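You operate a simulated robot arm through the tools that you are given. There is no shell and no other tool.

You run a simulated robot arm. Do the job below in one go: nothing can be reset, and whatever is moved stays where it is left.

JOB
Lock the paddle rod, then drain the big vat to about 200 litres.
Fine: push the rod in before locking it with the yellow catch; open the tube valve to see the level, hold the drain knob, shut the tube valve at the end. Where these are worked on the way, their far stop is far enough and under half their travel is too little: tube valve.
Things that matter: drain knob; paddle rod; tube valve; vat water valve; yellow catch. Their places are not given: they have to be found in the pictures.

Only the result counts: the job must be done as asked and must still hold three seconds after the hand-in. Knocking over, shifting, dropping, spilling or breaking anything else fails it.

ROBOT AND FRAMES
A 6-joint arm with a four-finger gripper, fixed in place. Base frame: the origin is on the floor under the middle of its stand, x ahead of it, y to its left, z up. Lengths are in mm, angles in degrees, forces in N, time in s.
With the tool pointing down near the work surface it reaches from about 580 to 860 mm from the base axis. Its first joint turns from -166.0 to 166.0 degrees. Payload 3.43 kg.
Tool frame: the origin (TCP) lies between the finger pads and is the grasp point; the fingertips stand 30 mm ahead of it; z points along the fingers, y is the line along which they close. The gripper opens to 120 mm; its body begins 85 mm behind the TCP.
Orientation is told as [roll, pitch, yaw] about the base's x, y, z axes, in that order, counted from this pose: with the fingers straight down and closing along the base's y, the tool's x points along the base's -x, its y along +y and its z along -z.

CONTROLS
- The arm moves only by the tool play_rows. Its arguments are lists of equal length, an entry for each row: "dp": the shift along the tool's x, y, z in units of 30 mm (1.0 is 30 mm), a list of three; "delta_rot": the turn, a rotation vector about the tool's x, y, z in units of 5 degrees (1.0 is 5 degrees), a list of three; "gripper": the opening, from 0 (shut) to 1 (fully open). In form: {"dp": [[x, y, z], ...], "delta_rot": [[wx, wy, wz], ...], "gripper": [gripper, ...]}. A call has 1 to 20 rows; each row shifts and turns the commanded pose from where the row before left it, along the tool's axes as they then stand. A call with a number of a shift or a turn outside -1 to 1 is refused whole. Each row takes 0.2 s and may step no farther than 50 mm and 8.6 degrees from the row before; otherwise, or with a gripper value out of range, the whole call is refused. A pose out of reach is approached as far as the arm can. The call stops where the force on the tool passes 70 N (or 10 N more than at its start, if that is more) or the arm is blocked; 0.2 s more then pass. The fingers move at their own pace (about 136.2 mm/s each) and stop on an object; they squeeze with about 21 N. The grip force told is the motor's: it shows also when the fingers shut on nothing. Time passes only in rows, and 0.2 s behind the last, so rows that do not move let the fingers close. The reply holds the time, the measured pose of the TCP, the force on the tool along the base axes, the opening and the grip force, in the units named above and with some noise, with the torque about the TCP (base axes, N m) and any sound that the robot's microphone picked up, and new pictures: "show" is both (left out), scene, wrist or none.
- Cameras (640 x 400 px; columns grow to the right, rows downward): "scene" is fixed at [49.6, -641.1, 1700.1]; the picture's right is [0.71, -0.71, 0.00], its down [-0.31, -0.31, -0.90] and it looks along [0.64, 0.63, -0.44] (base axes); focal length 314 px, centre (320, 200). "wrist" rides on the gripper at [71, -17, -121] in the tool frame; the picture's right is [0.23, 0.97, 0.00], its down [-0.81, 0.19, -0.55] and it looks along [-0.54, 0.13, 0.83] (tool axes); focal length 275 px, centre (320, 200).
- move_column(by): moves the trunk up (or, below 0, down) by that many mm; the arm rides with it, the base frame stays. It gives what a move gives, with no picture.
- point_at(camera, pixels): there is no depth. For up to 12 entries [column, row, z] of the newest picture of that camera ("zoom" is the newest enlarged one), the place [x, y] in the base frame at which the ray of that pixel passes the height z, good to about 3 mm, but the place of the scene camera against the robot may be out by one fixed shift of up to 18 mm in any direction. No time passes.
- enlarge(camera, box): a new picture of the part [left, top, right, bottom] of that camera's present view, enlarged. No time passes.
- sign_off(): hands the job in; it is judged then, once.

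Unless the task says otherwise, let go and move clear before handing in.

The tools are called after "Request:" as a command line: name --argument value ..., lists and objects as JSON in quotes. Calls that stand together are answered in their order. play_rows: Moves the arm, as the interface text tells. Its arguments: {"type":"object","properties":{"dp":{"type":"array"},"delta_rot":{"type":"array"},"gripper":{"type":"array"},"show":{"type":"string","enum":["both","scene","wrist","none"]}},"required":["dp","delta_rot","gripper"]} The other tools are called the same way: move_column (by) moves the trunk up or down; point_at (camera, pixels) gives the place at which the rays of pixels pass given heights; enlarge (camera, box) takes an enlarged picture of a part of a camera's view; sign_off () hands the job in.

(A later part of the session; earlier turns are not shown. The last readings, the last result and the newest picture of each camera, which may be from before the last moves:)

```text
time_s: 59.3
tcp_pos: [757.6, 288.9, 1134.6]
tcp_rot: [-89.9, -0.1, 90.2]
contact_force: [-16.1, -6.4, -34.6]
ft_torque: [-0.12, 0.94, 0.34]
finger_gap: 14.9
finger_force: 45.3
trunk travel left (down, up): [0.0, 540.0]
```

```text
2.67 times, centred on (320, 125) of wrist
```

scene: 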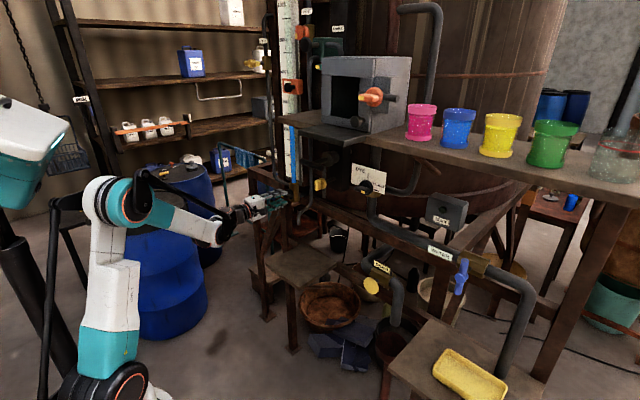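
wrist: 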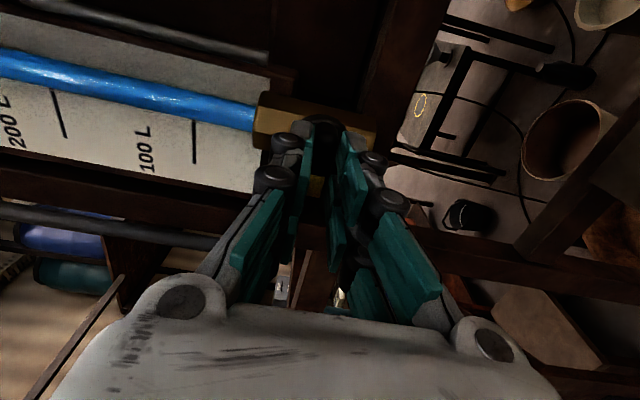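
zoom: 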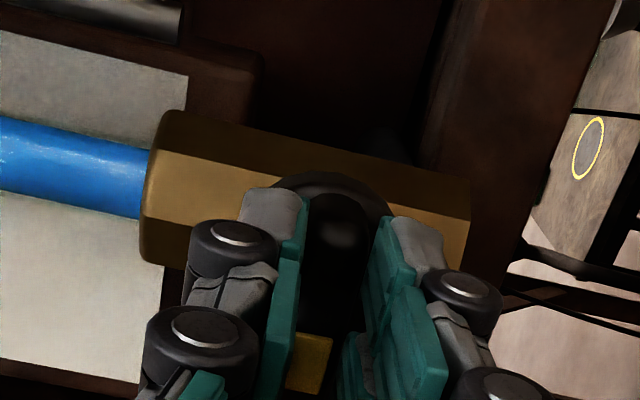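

Gripped (gap 14.9 mm). I'll relieve the preload and test-turn 8° with the pointer going up (toward the tube line).

Request:
play_rows --dp '[[0.02, 0.06, -0.04], [0, 0, 0], [0, 0, 0], [0, 0, 0]]' --delta_rot '[[0, 0, 0], [0, 0, 0.8], [0, 0, 0.8], [0, 0, 0]]' --gripper '[0, 0, 0, 0]' --show "none"

```text
time_s: 60.3
tcp_pos: [756.8, 289.2, 1134.8]
tcp_rot: [-90.1, -7.9, 90.3]
contact_force: [29.5, 8.0, 29.8]
ft_torque: [-2.05, -0.77, 0.33]
finger_gap: 18.9
finger_force: 45.2
trunk travel left (down, up): [0.0, 540.0]
```

Torque −2 N·m and the gap spread to 18.9 mm: that direction is the closed stop. I'll turn back and test the other way.

Request:
play_rows --dp '[[0, 0, 0], [0, 0, 0], [0, 0, 0], [0, 0, 0], [0, 0, 0], [0, 0, 0]]' --delta_rot '[[0, 0, -0.8], [0, 0, -0.8], [0, 0, 0], [0, 0, -0.8], [0, 0, -0.8], [0, 0, 0]]' --gripper '[0, 0, 0, 0, 0, 0]' --show "scene"

Request:
enlarge --camera "scene" --box '[230, 155, 326, 215]'

```text
time_s: 61.7
tcp_pos: [755.2, 288.0, 1135.1]
tcp_rot: [-90.1, 7.9, 90.2]
contact_force: [39.4, 10.6, 46.2]
ft_torque: [0.1, -1.06, 0.21]
finger_gap: 14.8
finger_force: 45.5
trunk travel left (down, up): [0.0, 540.0]
```

scene: 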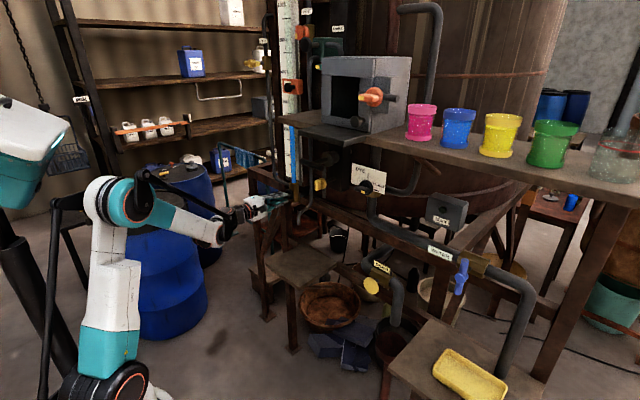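

```text
6.67 times, centred on (278, 185) of scene
```

zoom: 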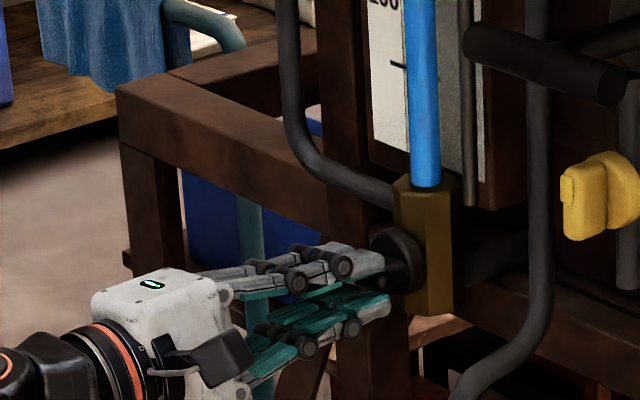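

It turns freely the other way (torque 0.1, gap 14.8), pointer going down. I'll relieve the 46 N vertical preload and continue 40°.

Request:
play_rows --dp '[[0, -0.07, 0.06], [0, 0, 0], [0, 0, 0], [0, 0, 0], [0, 0, 0], [0, 0, 0], [0, 0, 0], [0, 0, 0], [0, 0, 0], [0, 0, 0], [0, 0, 0]]' --delta_rot '[[0, 0, 0], [0, 0, -0.8], [0, 0, -0.8], [0, 0, -0.8], [0, 0, -0.8], [0, 0, -0.8], [0, 0, -0.8], [0, 0, -0.8], [0, 0, -0.8], [0, 0, -0.8], [0, 0, 0]]' --gripper '[0, 0, 0, 0, 0, 0, 0, 0, 0, 0, 0]' --show "scene"

Request:
enlarge --camera "scene" --box '[230, 155, 326, 215]'

Request:
enlarge --camera "scene" --box '[250, 90, 346, 150]'

```text
time_s: 64.1
tcp_pos: [755.8, 289.0, 1136.4]
tcp_rot: [-90.1, 44.0, 90.1]
contact_force: [-28.1, -5.6, -22.5]
ft_torque: [-0.04, 1.12, 0.37]
finger_gap: 15.2
finger_force: 45.4
trunk travel left (down, up): [0.0, 540.0]
```

scene: 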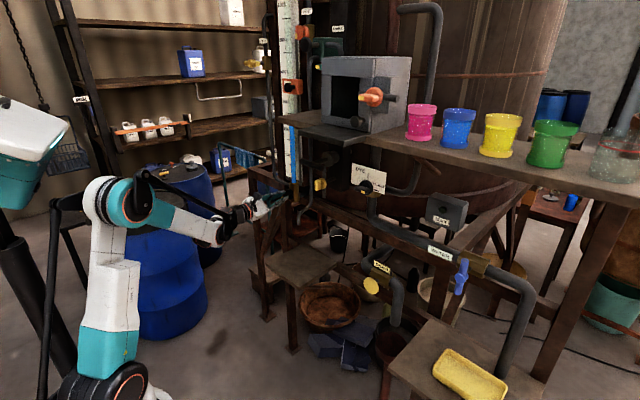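

```text
6.67 times, centred on (278, 185) of scene
```

zoom: 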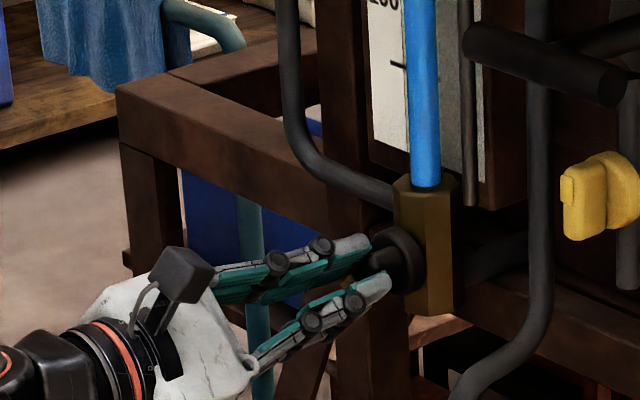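

```text
6.67 times, centred on (298, 120) of scene
```

zoom: 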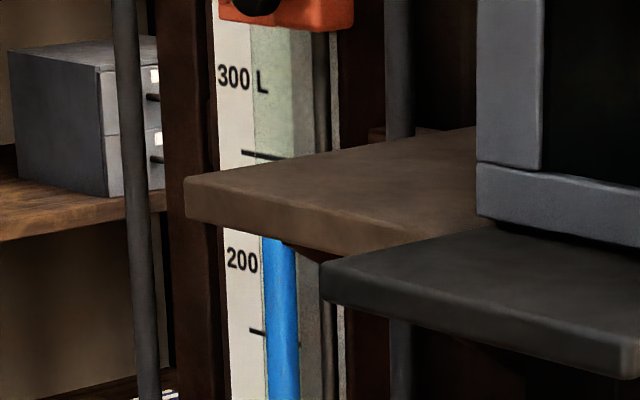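

At 44° now, no torque; the tube level is not yet changing visibly. I'll continue another 44°.

Request:
play_rows --dp '[[0, 0, -0.05], [0, 0, 0], [0, 0, 0], [0, 0, 0], [0, 0, 0], [0, 0, 0], [0, 0, 0], [0, 0, 0], [0, 0, 0], [0, 0, 0], [0, 0, 0], [0, 0, 0]]' --delta_rot '[[0, 0, -0.8], [0, 0, -0.8], [0, 0, -0.8], [0, 0, -0.8], [0, 0, -0.8], [0, 0, -0.8], [0, 0, -0.8], [0, 0, -0.8], [0, 0, -0.8], [0, 0, -0.8], [0, 0, -0.8], [0, 0, 0]]' --gripper '[0, 0, 0, 0, 0, 0, 0, 0, 0, 0, 0, 0]' --show "both"

Request:
enlarge --camera "scene" --box '[230, 155, 326, 215]'

Request:
enlarge --camera "scene" --box '[250, 0, 410, 100]'

```text
time_s: 66.7
tcp_pos: [756.4, 290.2, 1136.9]
tcp_rot: [-93.1, 88.2, 87.3]
contact_force: [16.1, 14.8, 20.2]
ft_torque: [0.01, 0.02, 0.5]
finger_gap: 15.3
finger_force: 45.3
trunk travel left (down, up): [0.0, 540.0]
```

scene: 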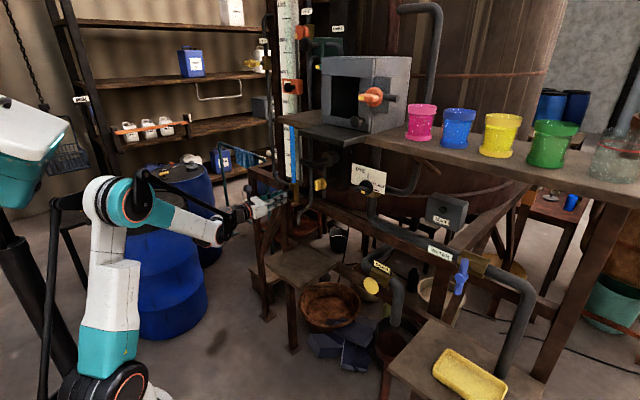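
wrist: 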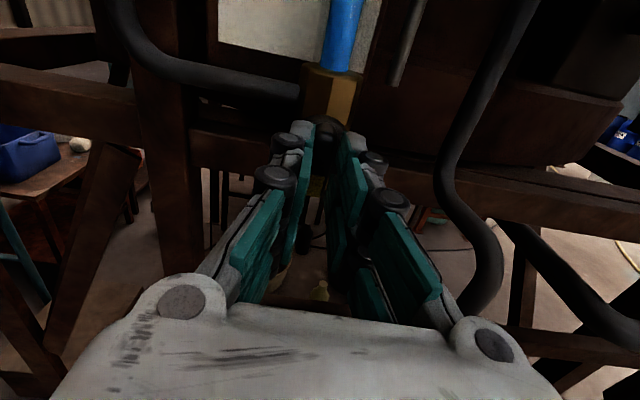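

```text
6.67 times, centred on (278, 185) of scene
```

zoom: 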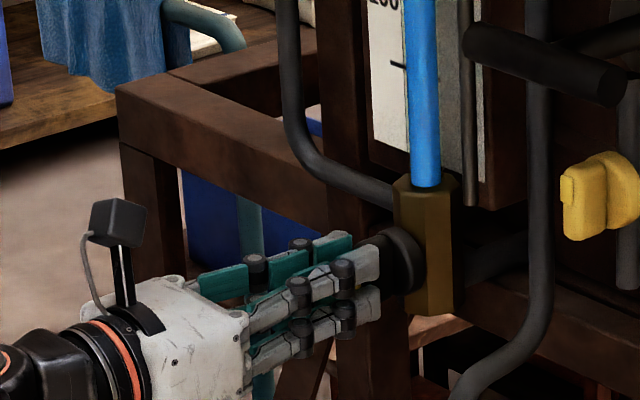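

```text
4.00 times, centred on (330, 50) of scene
```

zoom: 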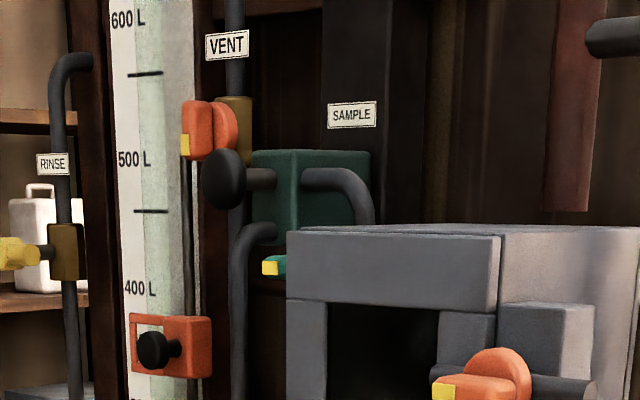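

At 88° with no stop torque yet. I'll nudge a little further to feel the open stop, then wait briefly.

Request:
play_rows --dp '[[0, 0, 0], [0, 0, 0], [0, 0, 0]]' --delta_rot '[[0, 0, -0.5], [0, 0, -0.4], [0, 0, 0]]' --gripper '[0, 0, 0]' --show "none"

```text
time_s: 67.5
tcp_pos: [755.6, 289.5, 1137.2]
tcp_rot: [92.5, 87.5, -87.3]
contact_force: [23.0, 20.0, 32.7]
ft_torque: [1.95, -1.0, 0.51]
finger_gap: 15.2
finger_force: 44.9
trunk travel left (down, up): [0.0, 540.0]
```

Torque +1.95 N·m: the open stop. I'll open the fingers and back off slowly.

Request:
play_rows --dp '[[0, 0, 0], [0, 0, 0], [0, 0, 0], [0, 0, -0.08], [0, 0, -0.1], [0, 0, -0.1], [0, 0, -0.12], [0, 0, -0.12], [0, 0, -0.12], [0, 0, -0.15], [0, 0, -0.15], [0, 0, -0.15], [0, 0, -0.15], [0, 0, -0.15], [0, 0, -0.15], [0, 0, -0.15], [0, 0, -0.15]]' --delta_rot '[[0, 0, 0], [0, 0, 0], [0, 0, 0], [0, 0, 0], [0, 0, 0], [0, 0, 0], [0, 0, 0], [0, 0, 0], [0, 0, 0], [0, 0, 0], [0, 0, 0], [0, 0, 0], [0, 0, 0], [0, 0, 0], [0, 0, 0], [0, 0, 0], [0, 0, 0]]' --gripper '[0.2, 0.35, 0.35, 0.35, 0.35, 0.35, 0.35, 0.35, 0.35, 0.35, 0.35, 0.35, 0.35, 0.35, 0.35, 0.35, 0.35]' --show "both"

Request:
enlarge --camera "scene" --box '[230, 155, 326, 215]'

Request:
enlarge --camera "scene" --box '[250, 0, 410, 100]'

Request:
enlarge --camera "scene" --box '[250, 90, 346, 150]'

```text
time_s: 71.1
tcp_pos: [700.5, 287.9, 1135.6]
tcp_rot: [91.8, 87.5, -88.0]
contact_force: [0.5, 0.3, -0.5]
ft_torque: [0.01, 0.04, -0.02]
finger_gap: 41.8
finger_force: 0.0
trunk travel left (down, up): [0.0, 540.0]
```

scene: 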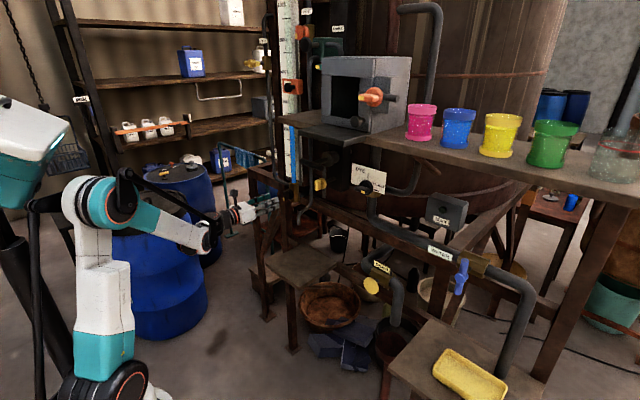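
wrist: 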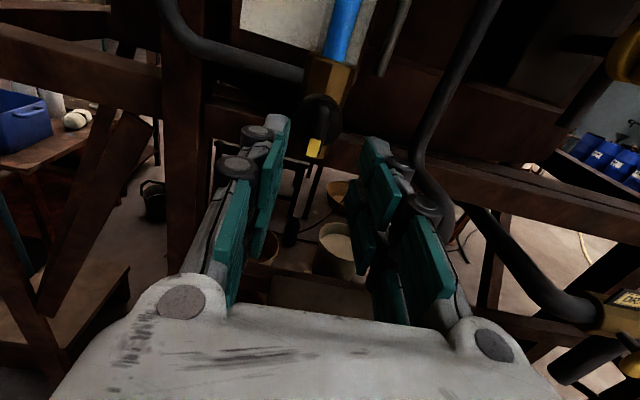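

```text
6.67 times, centred on (278, 185) of scene
```

zoom: 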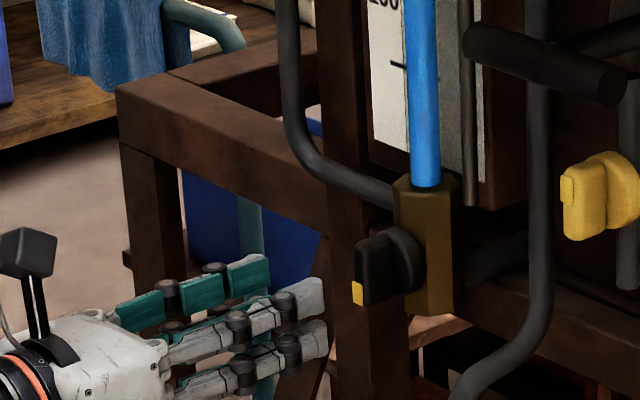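

```text
4.00 times, centred on (330, 50) of scene
```

zoom: 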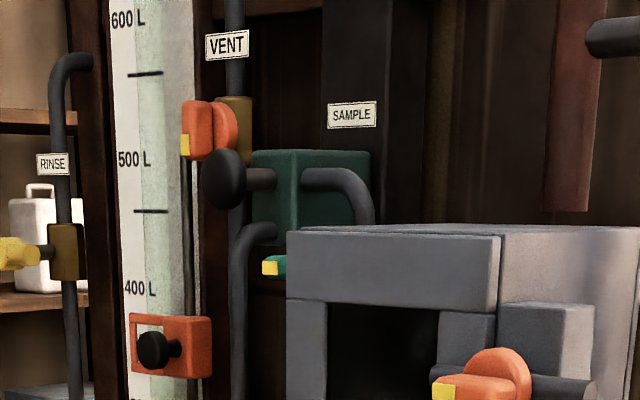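

```text
6.67 times, centred on (298, 120) of scene
```

zoom: 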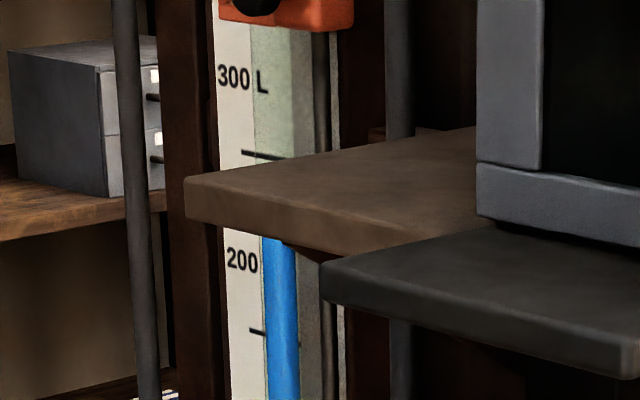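

The valve pointer now points down — open — and the tube's top is still hidden behind the bench corner (below the 300 tick at scene (289,113)). For the drain knob at about (755,−189,971), I'll use a 45° tilted approach. First I back off and start rolling the tool back.

Request:
play_rows --dp '[[0, 0, -0.25], [0, 0, -0.25], [0, 0, -0.25], [0, 0, -0.25], [0, 0, -0.25], [0, 0, -0.25], [0, 0, -0.25], [0, 0, -0.25], [0, 0, 0], [0, 0, 0], [0, 0, 0], [0, 0, 0], [0, 0, 0], [0, 0, 0], [0, 0, 0], [0, 0, 0], [0, 0, 0], [0, 0, 0], [0, 0, 0], [0, 0, 0]]' --delta_rot '[[0, 0, 0], [0, 0, 0], [0, 0, 0], [0, 0, 0], [0, 0, 0], [0, 0, 0], [0, 0, 0], [0, 0, 0], [0, 0, 1], [0, 0, 1], [0, 0, 1], [0, 0, 1], [0, 0, 1], [0, 0, 1], [0, 0, 1], [0, 0, 1], [0, 0, 1], [0, 0, 1], [0, 0, 1], [0, 0, 1]]' --gripper '[0.35, 0.35, 0.35, 0.35, 0.35, 0.35, 0.35, 0.35, 0.3, 0.2, 0.1, 0.1, 0.1, 0.1, 0.1, 0.1, 0.1, 0.1, 0.1, 0.1]' --show "scene"

```text
time_s: 75.3
tcp_pos: [640.4, 287.5, 1136.5]
tcp_rot: [-90.1, 32.4, 90.3]
contact_force: [-0.1, 0.1, 0.1]
ft_torque: [0.0, 0.01, -0.01]
finger_gap: 11.8
finger_force: 0.1
trunk travel left (down, up): [0.0, 540.0]
```

scene: 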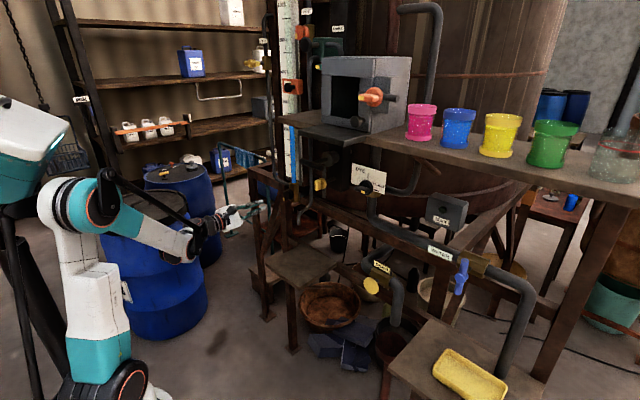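

Rolling well. At the −90° roll the wrist camera faces the tube, so I'll stop there to read the level.

Request:
play_rows --dp '[[0, 0, 0], [0, 0, 0], [0, 0, 0], [0, 0, 0], [0, 0, 0], [0, 0, 0], [0, 0, 0]]' --delta_rot '[[0, 0, 0.93], [0, 0, 0.93], [0, 0, 0.93], [0, 0, 0.93], [0, 0, 0.93], [0, 0, 0.93], [0, 0, 0.93]]' --gripper '[0.05, 0.05, 0.05, 0.05, 0.05, 0.05, 0.05]' --show "wrist"

Request:
enlarge --camera "wrist" --box '[0, 0, 320, 200]'

```text
time_s: 76.9
tcp_pos: [640.5, 288.5, 1135.6]
tcp_rot: [-90.1, -0.3, 90.2]
contact_force: [0.4, -0.3, 0.1]
ft_torque: [0.01, 0.01, -0.01]
finger_gap: 5.8
finger_force: 0.0
trunk travel left (down, up): [0.0, 540.0]
```

wrist: 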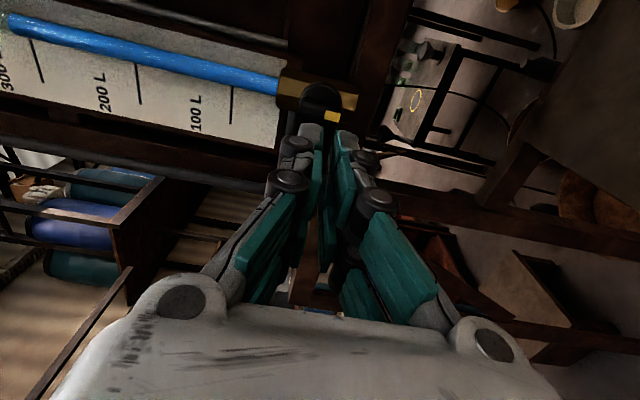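

```text
2.00 times, centred on (160, 100) of wrist
```

zoom: 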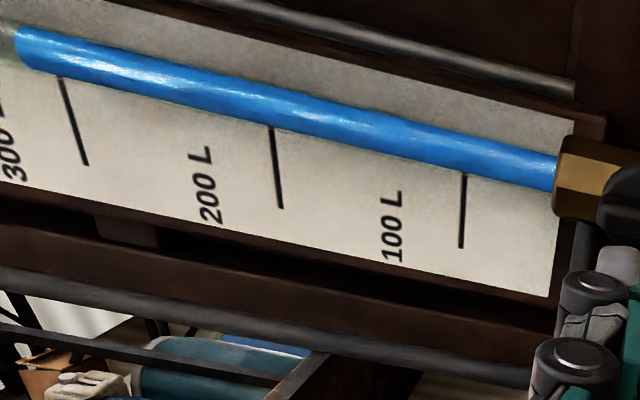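

The tube reads roughly 290–300 L now with the valve open. I'll finish rolling back to the original roll.

Request:
play_rows --dp '[[0, 0, 0], [0, 0, 0], [0, 0, 0], [0, 0, 0], [0, 0, 0], [0, 0, 0], [0, 0, 0], [0, 0, 0], [0, 0, 0], [0, 0, 0], [0, 0, 0], [0, 0, 0], [0, 0, 0], [0, 0, 0], [0, 0, 0], [0, 0, 0], [0, 0, 0], [0, 0, 0]]' --delta_rot '[[0, 0, 1], [0, 0, 1], [0, 0, 1], [0, 0, 1], [0, 0, 1], [0, 0, 1], [0, 0, 1], [0, 0, 1], [0, 0, 1], [0, 0, 1], [0, 0, 1], [0, 0, 1], [0, 0, 1], [0, 0, 1], [0, 0, 1], [0, 0, 1], [0, 0, 1], [0, 0, 1]]' --gripper '[0.05, 0.05, 0.05, 0.05, 0.05, 0.05, 0.05, 0.05, 0.05, 0.05, 0.05, 0.05, 0.05, 0.05, 0.05, 0.05, 0.05, 0.05]' --show "none"

```text
time_s: 80.7
tcp_pos: [640.3, 288.5, 1136.6]
tcp_rot: [111.7, -89.8, -111.6]
contact_force: [0.1, -0.5, -0.1]
ft_torque: [0.02, -0.02, 0.03]
finger_gap: 6.1
finger_force: 0.0
trunk travel left (down, up): [0.0, 540.0]
```

Tool is back at its original roll. I'll tilt it to 45°, rise to about (560,288,1250), and start the traverse to −y.

Request:
play_rows --dp '[[-0.422, 0, -0.296], [-0.395, 0, -0.332], [-0.364, 0, -0.365], [-0.331, 0, -0.395], [-0.295, 0, -0.422], [-0.257, 0, -0.447], [-0.218, 0, -0.467], [-0.176, 0, -0.485], [-0.133, 0, -0.498], [0, -0.8, 0], [0, -0.8, 0], [0, -0.8, 0], [0, -0.8, 0], [0, -0.8, 0], [0, -0.8, 0], [0, -0.8, 0], [0, -0.8, 0], [0, -0.8, 0], [0, -0.8, 0]]' --delta_rot '[[0, 1, 0], [0, 1, 0], [0, 1, 0], [0, 1, 0], [0, 1, 0], [0, 1, 0], [0, 1, 0], [0, 1, 0], [0, 1, 0], [0, 0, 0], [0, 0, 0], [0, 0, 0], [0, 0, 0], [0, 0, 0], [0, 0, 0], [0, 0, 0], [0, 0, 0], [0, 0, 0], [0, 0, 0]]' --gripper '[0.05, 0.05, 0.05, 0.05, 0.05, 0.05, 0.05, 0.05, 0.05, 0.05, 0.05, 0.05, 0.05, 0.05, 0.05, 0.05, 0.05, 0.05, 0.05]' --show "both"

```text
time_s: 84.7
tcp_pos: [559.1, 47.4, 1249.4]
tcp_rot: [0.0, -45.1, 0.2]
contact_force: [0.2, 0.8, 0.3]
ft_torque: [-0.02, 0.0, -0.04]
finger_gap: 5.9
finger_force: 0.1
trunk travel left (down, up): [0.0, 540.0]
```

scene: 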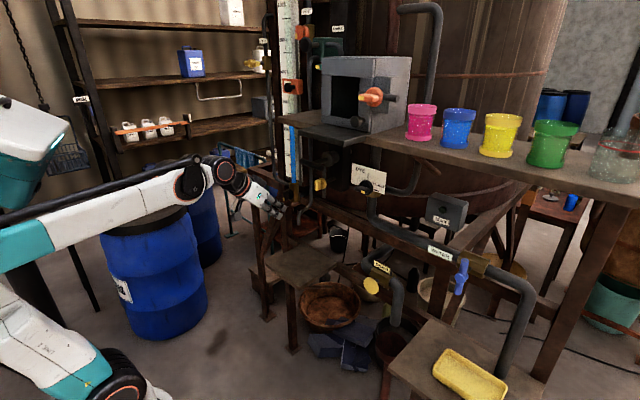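
wrist: 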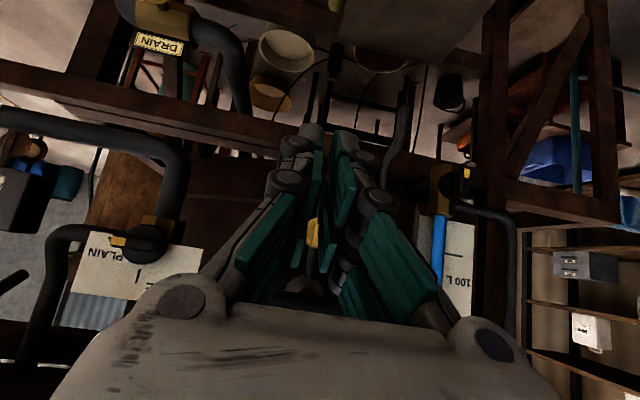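

At (559,47,1249), tilted 45°; the DRAIN label is in the wrist view at (160,42). I'll continue the traverse to y≈−189.

Request:
play_rows --dp '[[0, -0.79, 0], [0, -0.79, 0], [0, -0.79, 0], [0, -0.79, 0], [0, -0.79, 0], [0, -0.79, 0], [0, -0.79, 0], [0, -0.79, 0], [0, -0.79, 0], [0, -0.79, 0], [0, 0, 0]]' --delta_rot '[[0, 0, 0], [0, 0, 0], [0, 0, 0], [0, 0, 0], [0, 0, 0], [0, 0, 0], [0, 0, 0], [0, 0, 0], [0, 0, 0], [0, 0, 0], [0, 0, 0]]' --gripper '[0.05, 0.05, 0.05, 0.05, 0.05, 0.05, 0.05, 0.05, 0.05, 0.05, 0.05]' --show "both"

Request:
enlarge --camera "wrist" --box '[220, 0, 460, 150]'

```text
time_s: 86.6
tcp_pos: [570.8, -47.2, 1247.6]
tcp_rot: [0.2, -45.1, 10.5]
contact_force: [-0.1, 0.0, 0.3]
ft_torque: [-0.05, -0.02, 0.0]
finger_gap: 5.9
finger_force: 0.1
trunk travel left (down, up): [0.0, 540.0]
stopped in row 9: the arm was blocked; the commanded pose is now the measured one
```

scene: 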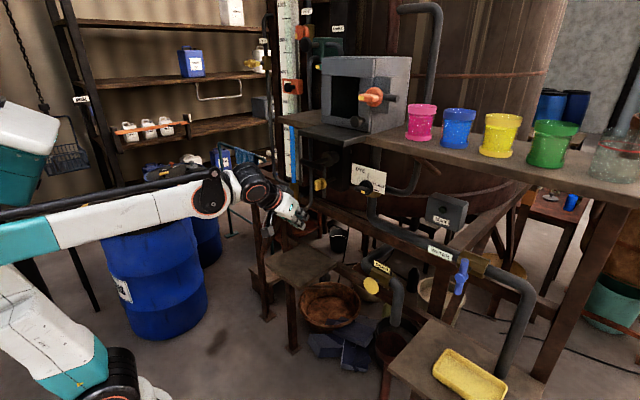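
wrist: 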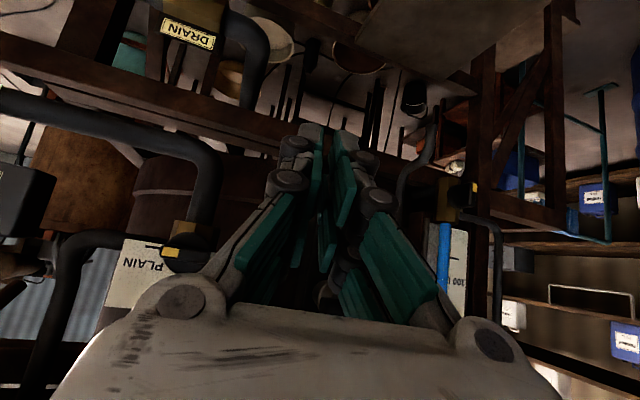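

```text
2.67 times, centred on (340, 75) of wrist
```

zoom: 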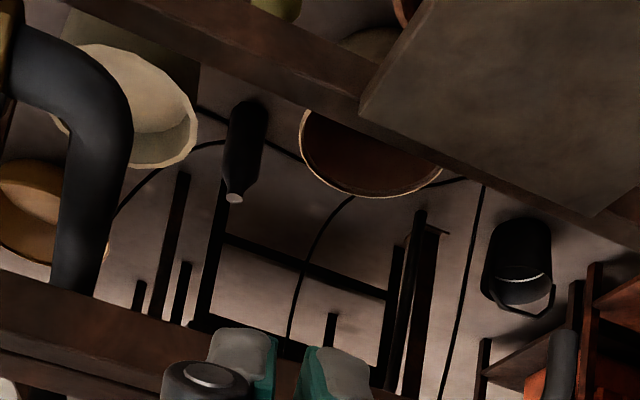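

The move stopped at (571,−47) with the tool yawed 10.5° and no contact force, so the arm lost tracking rather than hit anything. I'll first undo the yaw slowly in place and see whether it follows.

Request:
play_rows --dp '[[0, 0, 0], [0, 0, 0], [0, 0, 0], [0, 0, 0], [0, 0, 0], [0, 0, 0], [0, 0, 0]]' --delta_rot '[[0.25, 0, 0.25], [0.25, 0, 0.25], [0.25, 0, 0.25], [0.25, 0, 0.25], [0.25, 0, 0.25], [0.23, 0, 0.23], [0, 0, 0]]' --gripper '[0.05, 0.05, 0.05, 0.05, 0.05, 0.05, 0.05]' --show "scene"

```text
time_s: 88.2
tcp_pos: [571.9, -53.5, 1249.6]
tcp_rot: [0.1, -45.0, -0.5]
contact_force: [-0.2, 0.0, -0.1]
ft_torque: [0.0, 0.0, 0.01]
finger_gap: 5.9
finger_force: 0.1
trunk travel left (down, up): [0.0, 540.0]
```

scene: 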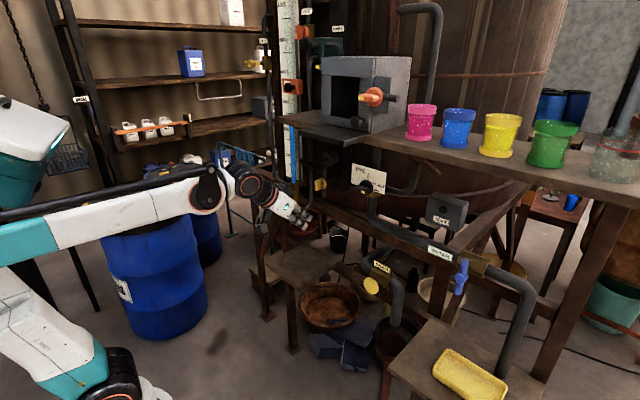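

Slow motion follows well. I'll continue toward y≈−189 at a gentler pace.

Request:
play_rows --dp '[[0, -0.25, 0], [0, -0.25, 0], [0, -0.3, 0], [0, -0.3, 0], [0, -0.3, 0], [0, -0.3, 0], [0, -0.3, 0], [0, -0.3, 0], [0, -0.3, 0], [0, -0.3, 0], [0, -0.3, 0], [0, -0.3, 0], [0, -0.3, 0], [0, -0.3, 0], [0, -0.3, 0], [0, 0, 0]]' --delta_rot '[[0, 0, 0], [0, 0, 0], [0, 0, 0], [0, 0, 0], [0, 0, 0], [0, 0, 0], [0, 0, 0], [0, 0, 0], [0, 0, 0], [0, 0, 0], [0, 0, 0], [0, 0, 0], [0, 0, 0], [0, 0, 0], [0, 0, 0], [0, 0, 0]]' --gripper '[0.05, 0.05, 0.05, 0.05, 0.05, 0.05, 0.05, 0.05, 0.05, 0.05, 0.05, 0.05, 0.05, 0.05, 0.05, 0.05]' --show "both"

```text
time_s: 90.5
tcp_pos: [579.8, -53.5, 1247.0]
tcp_rot: [0.2, -45.1, 8.7]
contact_force: [-0.4, -0.1, 0.9]
ft_torque: [-0.02, 0.02, 0.02]
finger_gap: 5.9
finger_force: 0.1
trunk travel left (down, up): [0.0, 540.0]
stopped in row 11: the arm was blocked; the commanded pose is now the measured one
```

scene: 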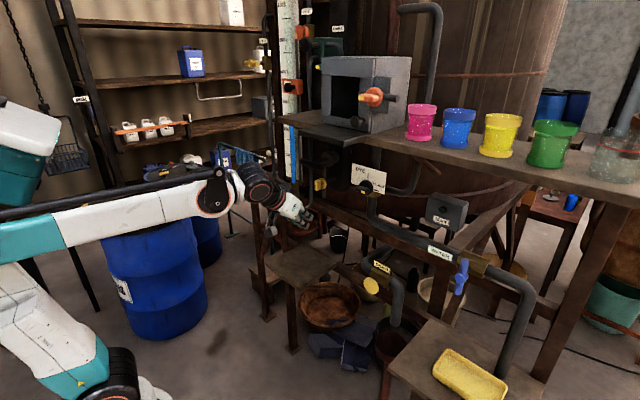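
wrist: 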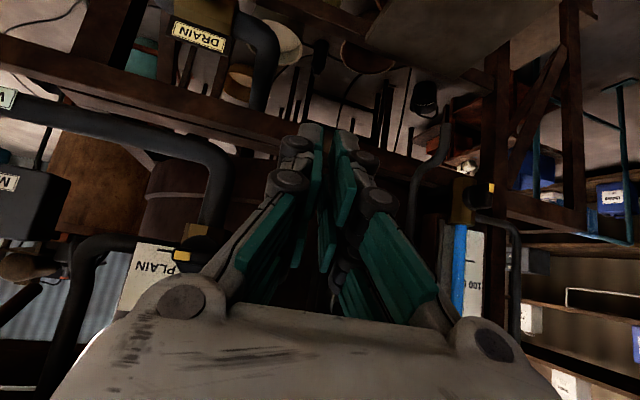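

It refuses to go further −y here (x and yaw drift instead), with no tool force; some link must be constrained. I'll look closely at the arm itself in the scene view.

Request:
enlarge --camera "scene" --box '[0, 90, 320, 290]'

Request:
enlarge --camera "scene" --box '[0, 240, 256, 400]'

```text
2.00 times, centred on (160, 190) of scene
```

zoom: 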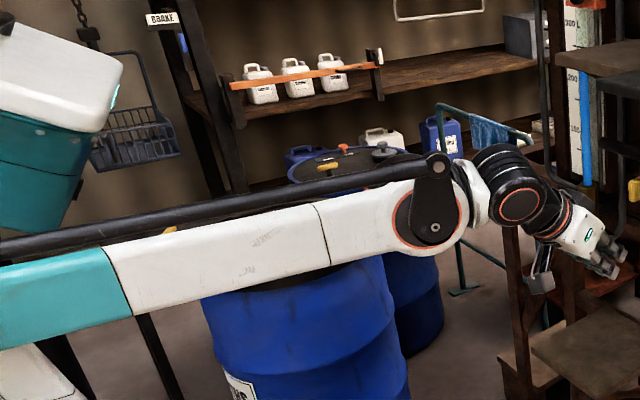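

```text
2.50 times, centred on (128, 320) of scene
```

zoom: 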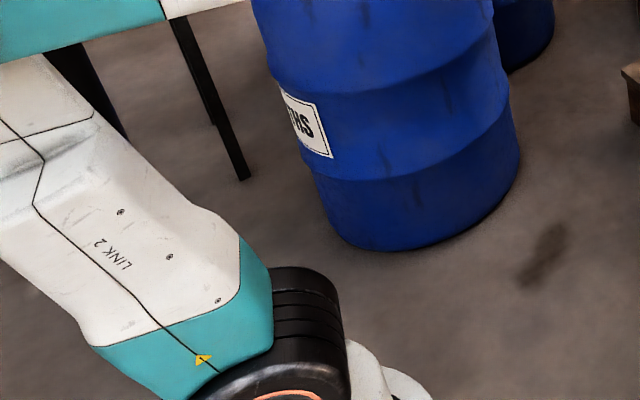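

The arm's elbow is folded far back here, which seems to be the poorly conditioned part. I'll straighten the yaw while moving forward to x≈650, where the arm is less folded, and then try again.

Request:
play_rows --dp '[[-0.165, 0, 0.165], [-0.165, 0, 0.165], [-0.165, 0, 0.165], [-0.165, 0, 0.165], [-0.165, 0, 0.165], [-0.165, 0, 0.165], [-0.165, 0, 0.165], [-0.165, 0, 0.165], [-0.165, 0, 0.165], [-0.165, 0, 0.165], [0, 0, 0]]' --delta_rot '[[0.123, 0, 0.123], [0.123, 0, 0.123], [0.123, 0, 0.123], [0.123, 0, 0.123], [0.123, 0, 0.123], [0.123, 0, 0.123], [0.123, 0, 0.123], [0.123, 0, 0.123], [0.123, 0, 0.123], [0.123, 0, 0.123], [0, 0, 0]]' --gripper '[0.05, 0.05, 0.05, 0.05, 0.05, 0.05, 0.05, 0.05, 0.05, 0.05, 0.05]' --show "scene"

```text
time_s: 92.9
tcp_pos: [651.1, -53.3, 1247.0]
tcp_rot: [0.2, -44.9, -0.3]
contact_force: [0.2, -0.7, -0.1]
ft_torque: [0.0, 0.0, -0.02]
finger_gap: 6.1
finger_force: 0.0
trunk travel left (down, up): [0.0, 540.0]
```

scene: 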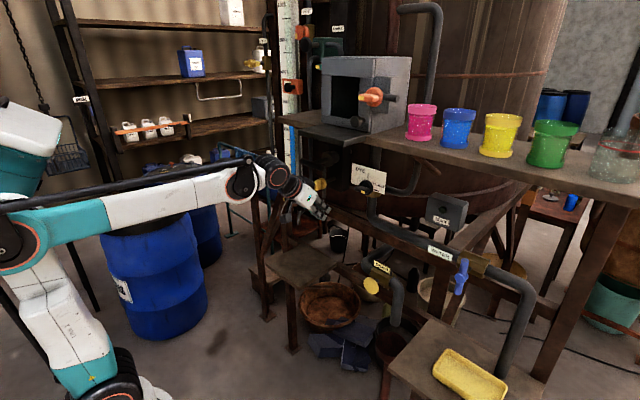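

That followed cleanly to (651,−53,1247). Now I'll move toward y≈−189 again.

Request:
play_rows --dp '[[0, -0.3, 0], [0, -0.3, 0], [0, -0.3, 0], [0, -0.3, 0], [0, -0.3, 0], [0, -0.3, 0], [0, -0.3, 0], [0, -0.3, 0], [0, -0.3, 0], [0, -0.3, 0], [0, -0.3, 0], [0, -0.3, 0], [0, -0.3, 0], [0, -0.3, 0], [0, -0.3, 0], [0, 0, 0]]' --delta_rot '[[0, 0, 0], [0, 0, 0], [0, 0, 0], [0, 0, 0], [0, 0, 0], [0, 0, 0], [0, 0, 0], [0, 0, 0], [0, 0, 0], [0, 0, 0], [0, 0, 0], [0, 0, 0], [0, 0, 0], [0, 0, 0], [0, 0, 0], [0, 0, 0]]' --gripper '[0.05, 0.05, 0.05, 0.05, 0.05, 0.05, 0.05, 0.05, 0.05, 0.05, 0.05, 0.05, 0.05, 0.05, 0.05, 0.05]' --show "both"

```text
time_s: 96.3
tcp_pos: [650.9, -188.3, 1246.5]
tcp_rot: [0.2, -45.1, -0.4]
contact_force: [0.1, -0.7, 0.7]
ft_torque: [0.01, -0.02, 0.01]
finger_gap: 5.9
finger_force: 0.1
trunk travel left (down, up): [0.0, 540.0]
```

scene: 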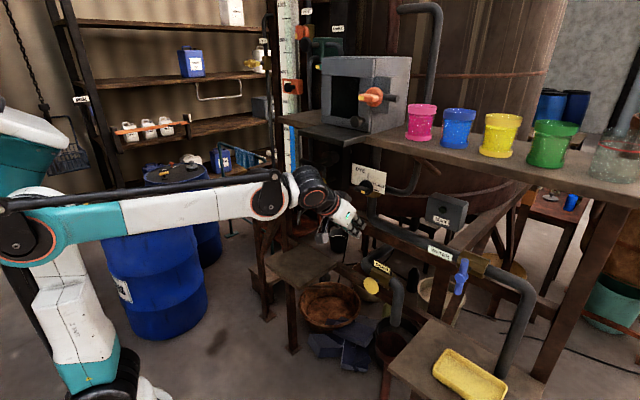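
wrist: 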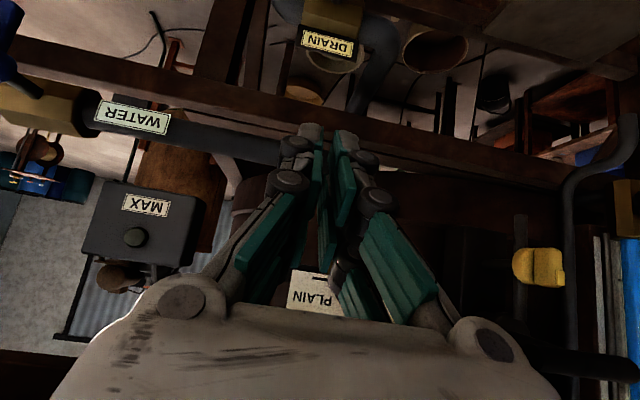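

The tool is now at y=−188 above the drain. I'll descend straight down at x≈651 to z≈1010.

Request:
play_rows --dp '[[0.37, 0, 0.37], [0.37, 0, 0.37], [0.37, 0, 0.37], [0.37, 0, 0.37], [0.37, 0, 0.37], [0.37, 0, 0.37], [0.37, 0, 0.37], [0.37, 0, 0.37], [0.37, 0, 0.37], [0.37, 0, 0.37], [0.37, 0, 0.37], [0.37, 0, 0.37], [0.37, 0, 0.37], [0.37, 0, 0.37], [0.37, 0, 0.37], [0, 0, 0]]' --delta_rot '[[0, 0, 0], [0, 0, 0], [0, 0, 0], [0, 0, 0], [0, 0, 0], [0, 0, 0], [0, 0, 0], [0, 0, 0], [0, 0, 0], [0, 0, 0], [0, 0, 0], [0, 0, 0], [0, 0, 0], [0, 0, 0], [0, 0, 0], [0, 0, 0]]' --gripper '[0.05, 0.05, 0.05, 0.05, 0.05, 0.05, 0.05, 0.05, 0.05, 0.05, 0.05, 0.05, 0.05, 0.05, 0.05, 0.05]' --show "both"

Request:
enlarge --camera "wrist" --box '[200, 20, 440, 170]'

Request:
enlarge --camera "scene" --box '[300, 210, 460, 310]'

```text
time_s: 99.7
tcp_pos: [651.0, -188.0, 1012.2]
tcp_rot: [0.3, -45.0, -0.4]
contact_force: [0.1, -0.2, -0.3]
ft_torque: [-0.04, 0.01, 0.0]
finger_gap: 6.2
finger_force: 0.0
trunk travel left (down, up): [0.0, 540.0]
```

scene: 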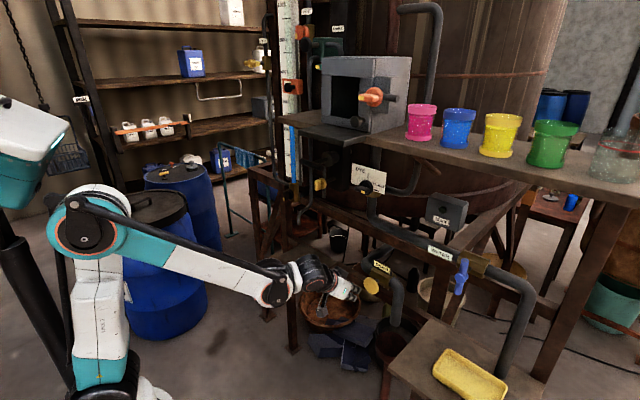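
wrist: 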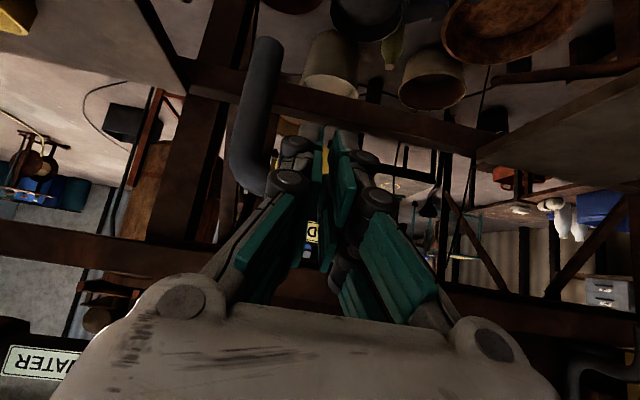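

```text
2.67 times, centred on (320, 95) of wrist
```

zoom: 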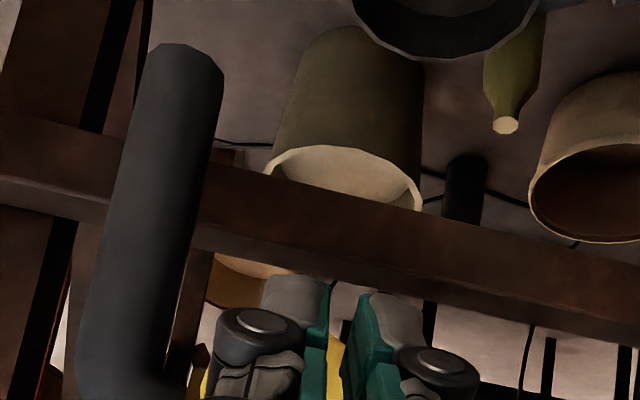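

```text
4.00 times, centred on (380, 260) of scene
```

zoom: 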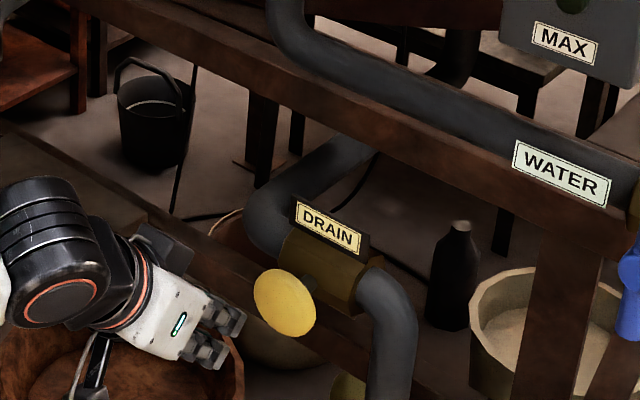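

The scene shows the tip just left of the yellow DRAIN mushroom (zoom (285,302)) and the tube at (293,125–180) stays unobstructed. With the 45° tilt the upper finger pair leads, so I'll lower to TCP z≈980 and close in to x≈691.

Request:
play_rows --dp '[[0.251, -0.02, 0.251], [0.251, -0.02, 0.251], [0.251, 0, 0.251], [-0.189, 0, 0.189], [-0.189, 0, 0.189], [-0.189, 0, 0.189], [-0.189, 0, 0.189], [-0.189, 0, 0.189], [0, 0, 0]]' --delta_rot '[[0, 0, 0], [0, 0, 0], [0, 0, 0], [0, 0, 0], [0, 0, 0], [0, 0, 0], [0, 0, 0], [0, 0, 0], [0, 0, 0]]' --gripper '[0, 0, 0, 0, 0, 0, 0, 0, 0]' --show "both"

Request:
enlarge --camera "scene" --box '[330, 250, 410, 300]'

Request:
enlarge --camera "wrist" --box '[200, 80, 440, 230]'

```text
time_s: 101.7
tcp_pos: [691.6, -189.7, 978.9]
tcp_rot: [0.2, -44.9, -0.3]
contact_force: [-0.4, 0.1, 0.1]
ft_torque: [0.01, -0.02, 0.03]
finger_gap: 0.2
finger_force: 20.8
trunk travel left (down, up): [0.0, 540.0]
```

scene: 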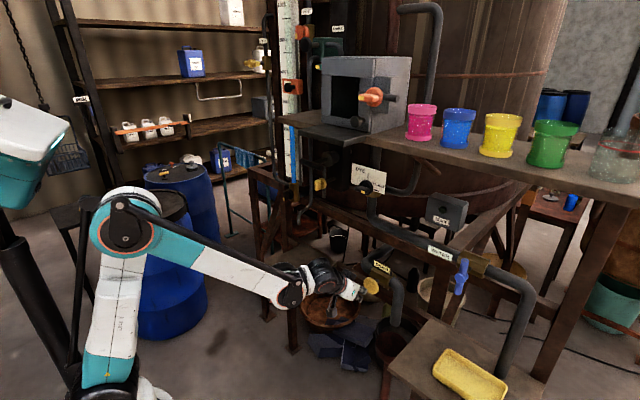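
wrist: 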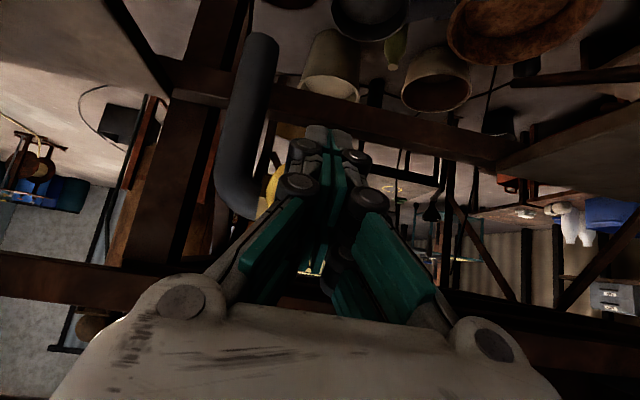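

```text
8.00 times, centred on (370, 275) of scene
```

zoom: 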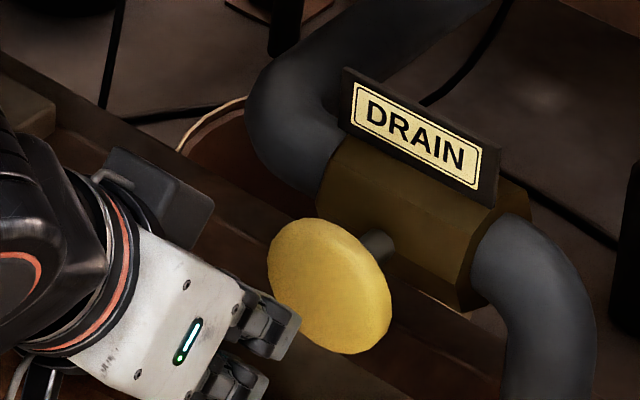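

```text
2.67 times, centred on (320, 155) of wrist
```

zoom: 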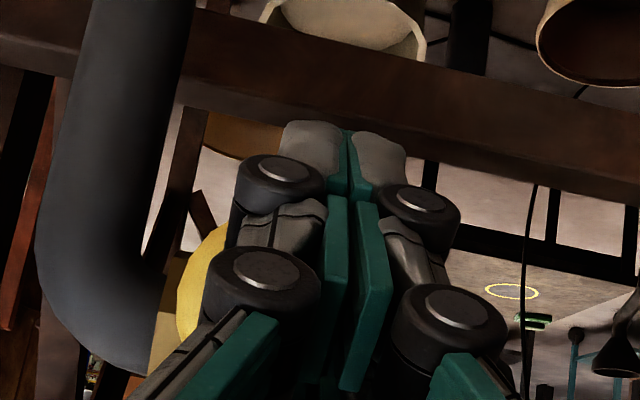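

The knob sits about 2 mm further −y and slightly above the tip's line. I'll raise 6 mm, trim y, and creep forward, watching for contact.

Request:
play_rows --dp '[[-0.141, -0.07, -0.141], [-0.071, 0, 0.071], [-0.071, 0, 0.071], [-0.071, 0, 0.071], [-0.071, 0, 0.071], [-0.071, 0, 0.071], [0, 0, 0]]' --delta_rot '[[0, 0, 0], [0, 0, 0], [0, 0, 0], [0, 0, 0], [0, 0, 0], [0, 0, 0], [0, 0, 0]]' --gripper '[0, 0, 0, 0, 0, 0, 0]' --show "scene"

Request:
enlarge --camera "scene" --box '[330, 250, 410, 300]'

```text
time_s: 103.3
tcp_pos: [707.4, -190.5, 985.1]
tcp_rot: [0.3, -45.0, -0.4]
contact_force: [0.3, 0.1, 0.1]
ft_torque: [-0.01, 0.01, 0.01]
finger_gap: 0.0
finger_force: 20.9
trunk travel left (down, up): [0.0, 540.0]
```

scene: 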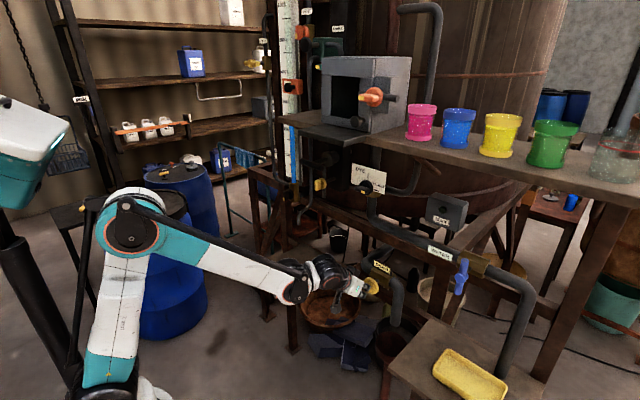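

```text
8.00 times, centred on (370, 275) of scene
```

zoom: 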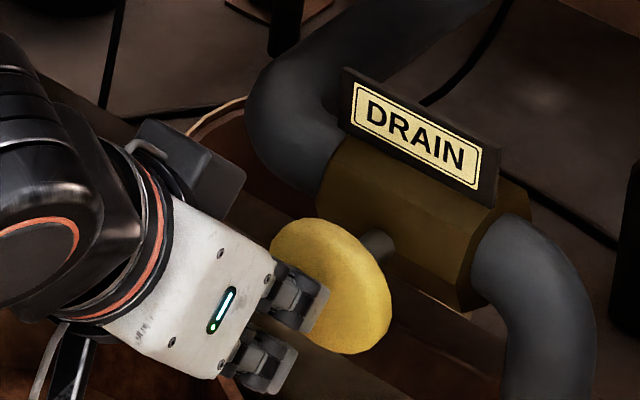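

Not touching yet (force ~0) but the upper fingertip overlaps the knob centre at zoom (310,295). I'll creep on in 3 mm rows.

Request:
play_rows --dp '[[-0.071, 0, 0.071], [-0.071, 0, 0.071], [-0.071, 0, 0.071], [-0.071, 0, 0.071], [0, 0, 0]]' --delta_rot '[[0, 0, 0], [0, 0, 0], [0, 0, 0], [0, 0, 0], [0, 0, 0]]' --gripper '[0, 0, 0, 0, 0]' --show "scene"

Request:
enlarge --camera "scene" --box '[330, 250, 410, 300]'

```text
time_s: 104.5
tcp_pos: [717.2, -191.2, 986.0]
tcp_rot: [0.2, -45.0, -0.4]
contact_force: [-2.5, -0.6, 0.6]
ft_torque: [-0.03, 0.0, -0.02]
finger_gap: 6.0
finger_force: 33.5
trunk travel left (down, up): [0.0, 540.0]
```

scene: 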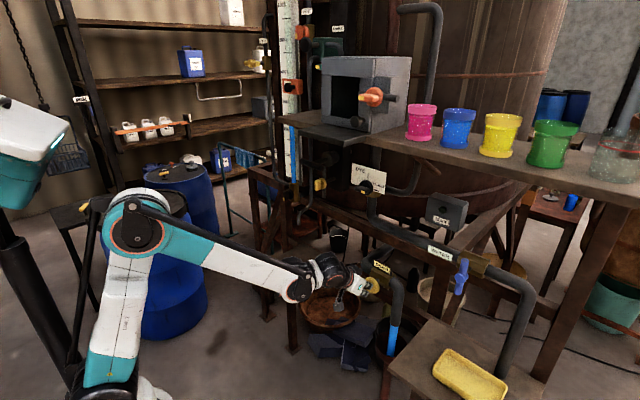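

```text
8.00 times, centred on (370, 275) of scene
```

zoom: 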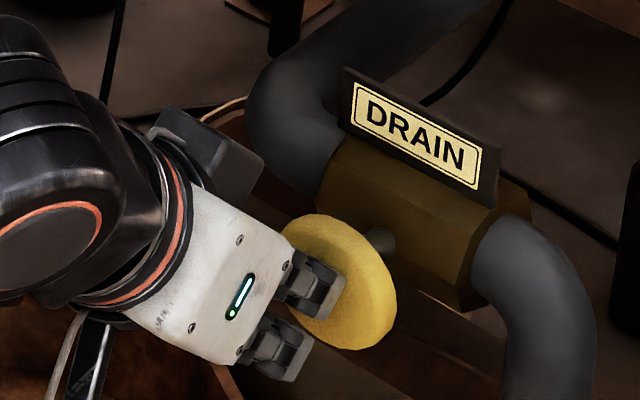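

Water is flowing (blue jet at scene (393,340)): the knob is pressed with little force. I'll hold and watch the tube level.

Request:
play_rows --dp '[[0, 0, 0], [0, 0, 0], [0, 0, 0], [0, 0, 0], [0, 0, 0]]' --delta_rot '[[0, 0, 0], [0, 0, 0], [0, 0, 0], [0, 0, 0], [0, 0, 0]]' --gripper '[0, 0, 0, 0, 0]' --show "scene"

Request:
enlarge --camera "scene" --box '[250, 90, 346, 150]'

Request:
enlarge --camera "scene" --box '[330, 270, 458, 350]'

```text
time_s: 105.7
tcp_pos: [717.1, -191.5, 985.9]
tcp_rot: [0.1, -44.8, -0.4]
contact_force: [-1.7, -0.4, 0.1]
ft_torque: [0.01, -0.02, -0.04]
finger_gap: 5.8
finger_force: 33.4
trunk travel left (down, up): [0.0, 540.0]
```

scene: 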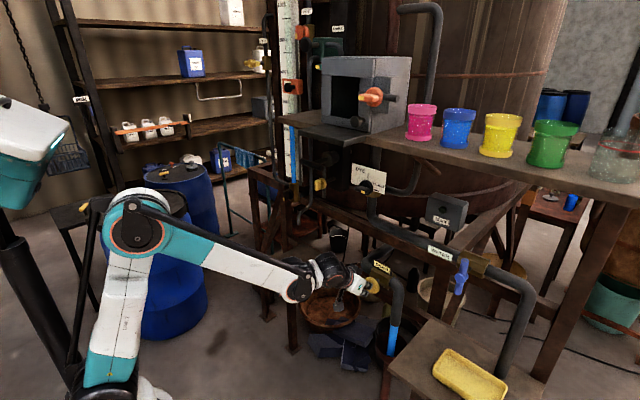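

```text
6.67 times, centred on (298, 120) of scene
```

zoom: 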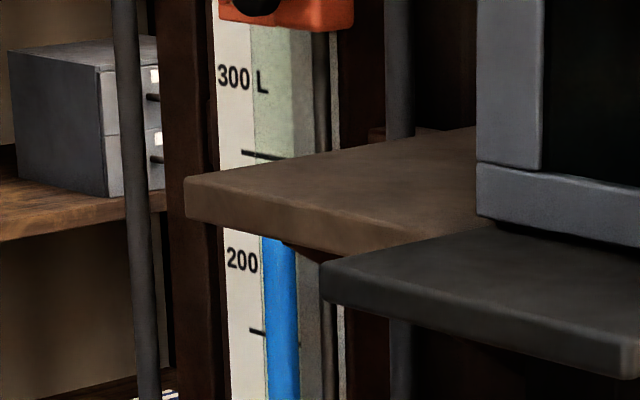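

```text
5.00 times, centred on (394, 310) of scene
```

zoom: 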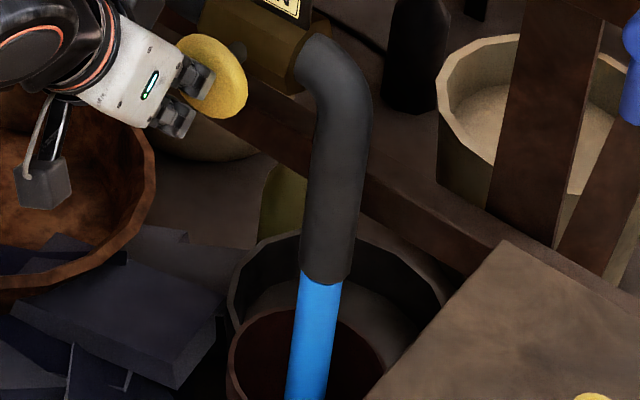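

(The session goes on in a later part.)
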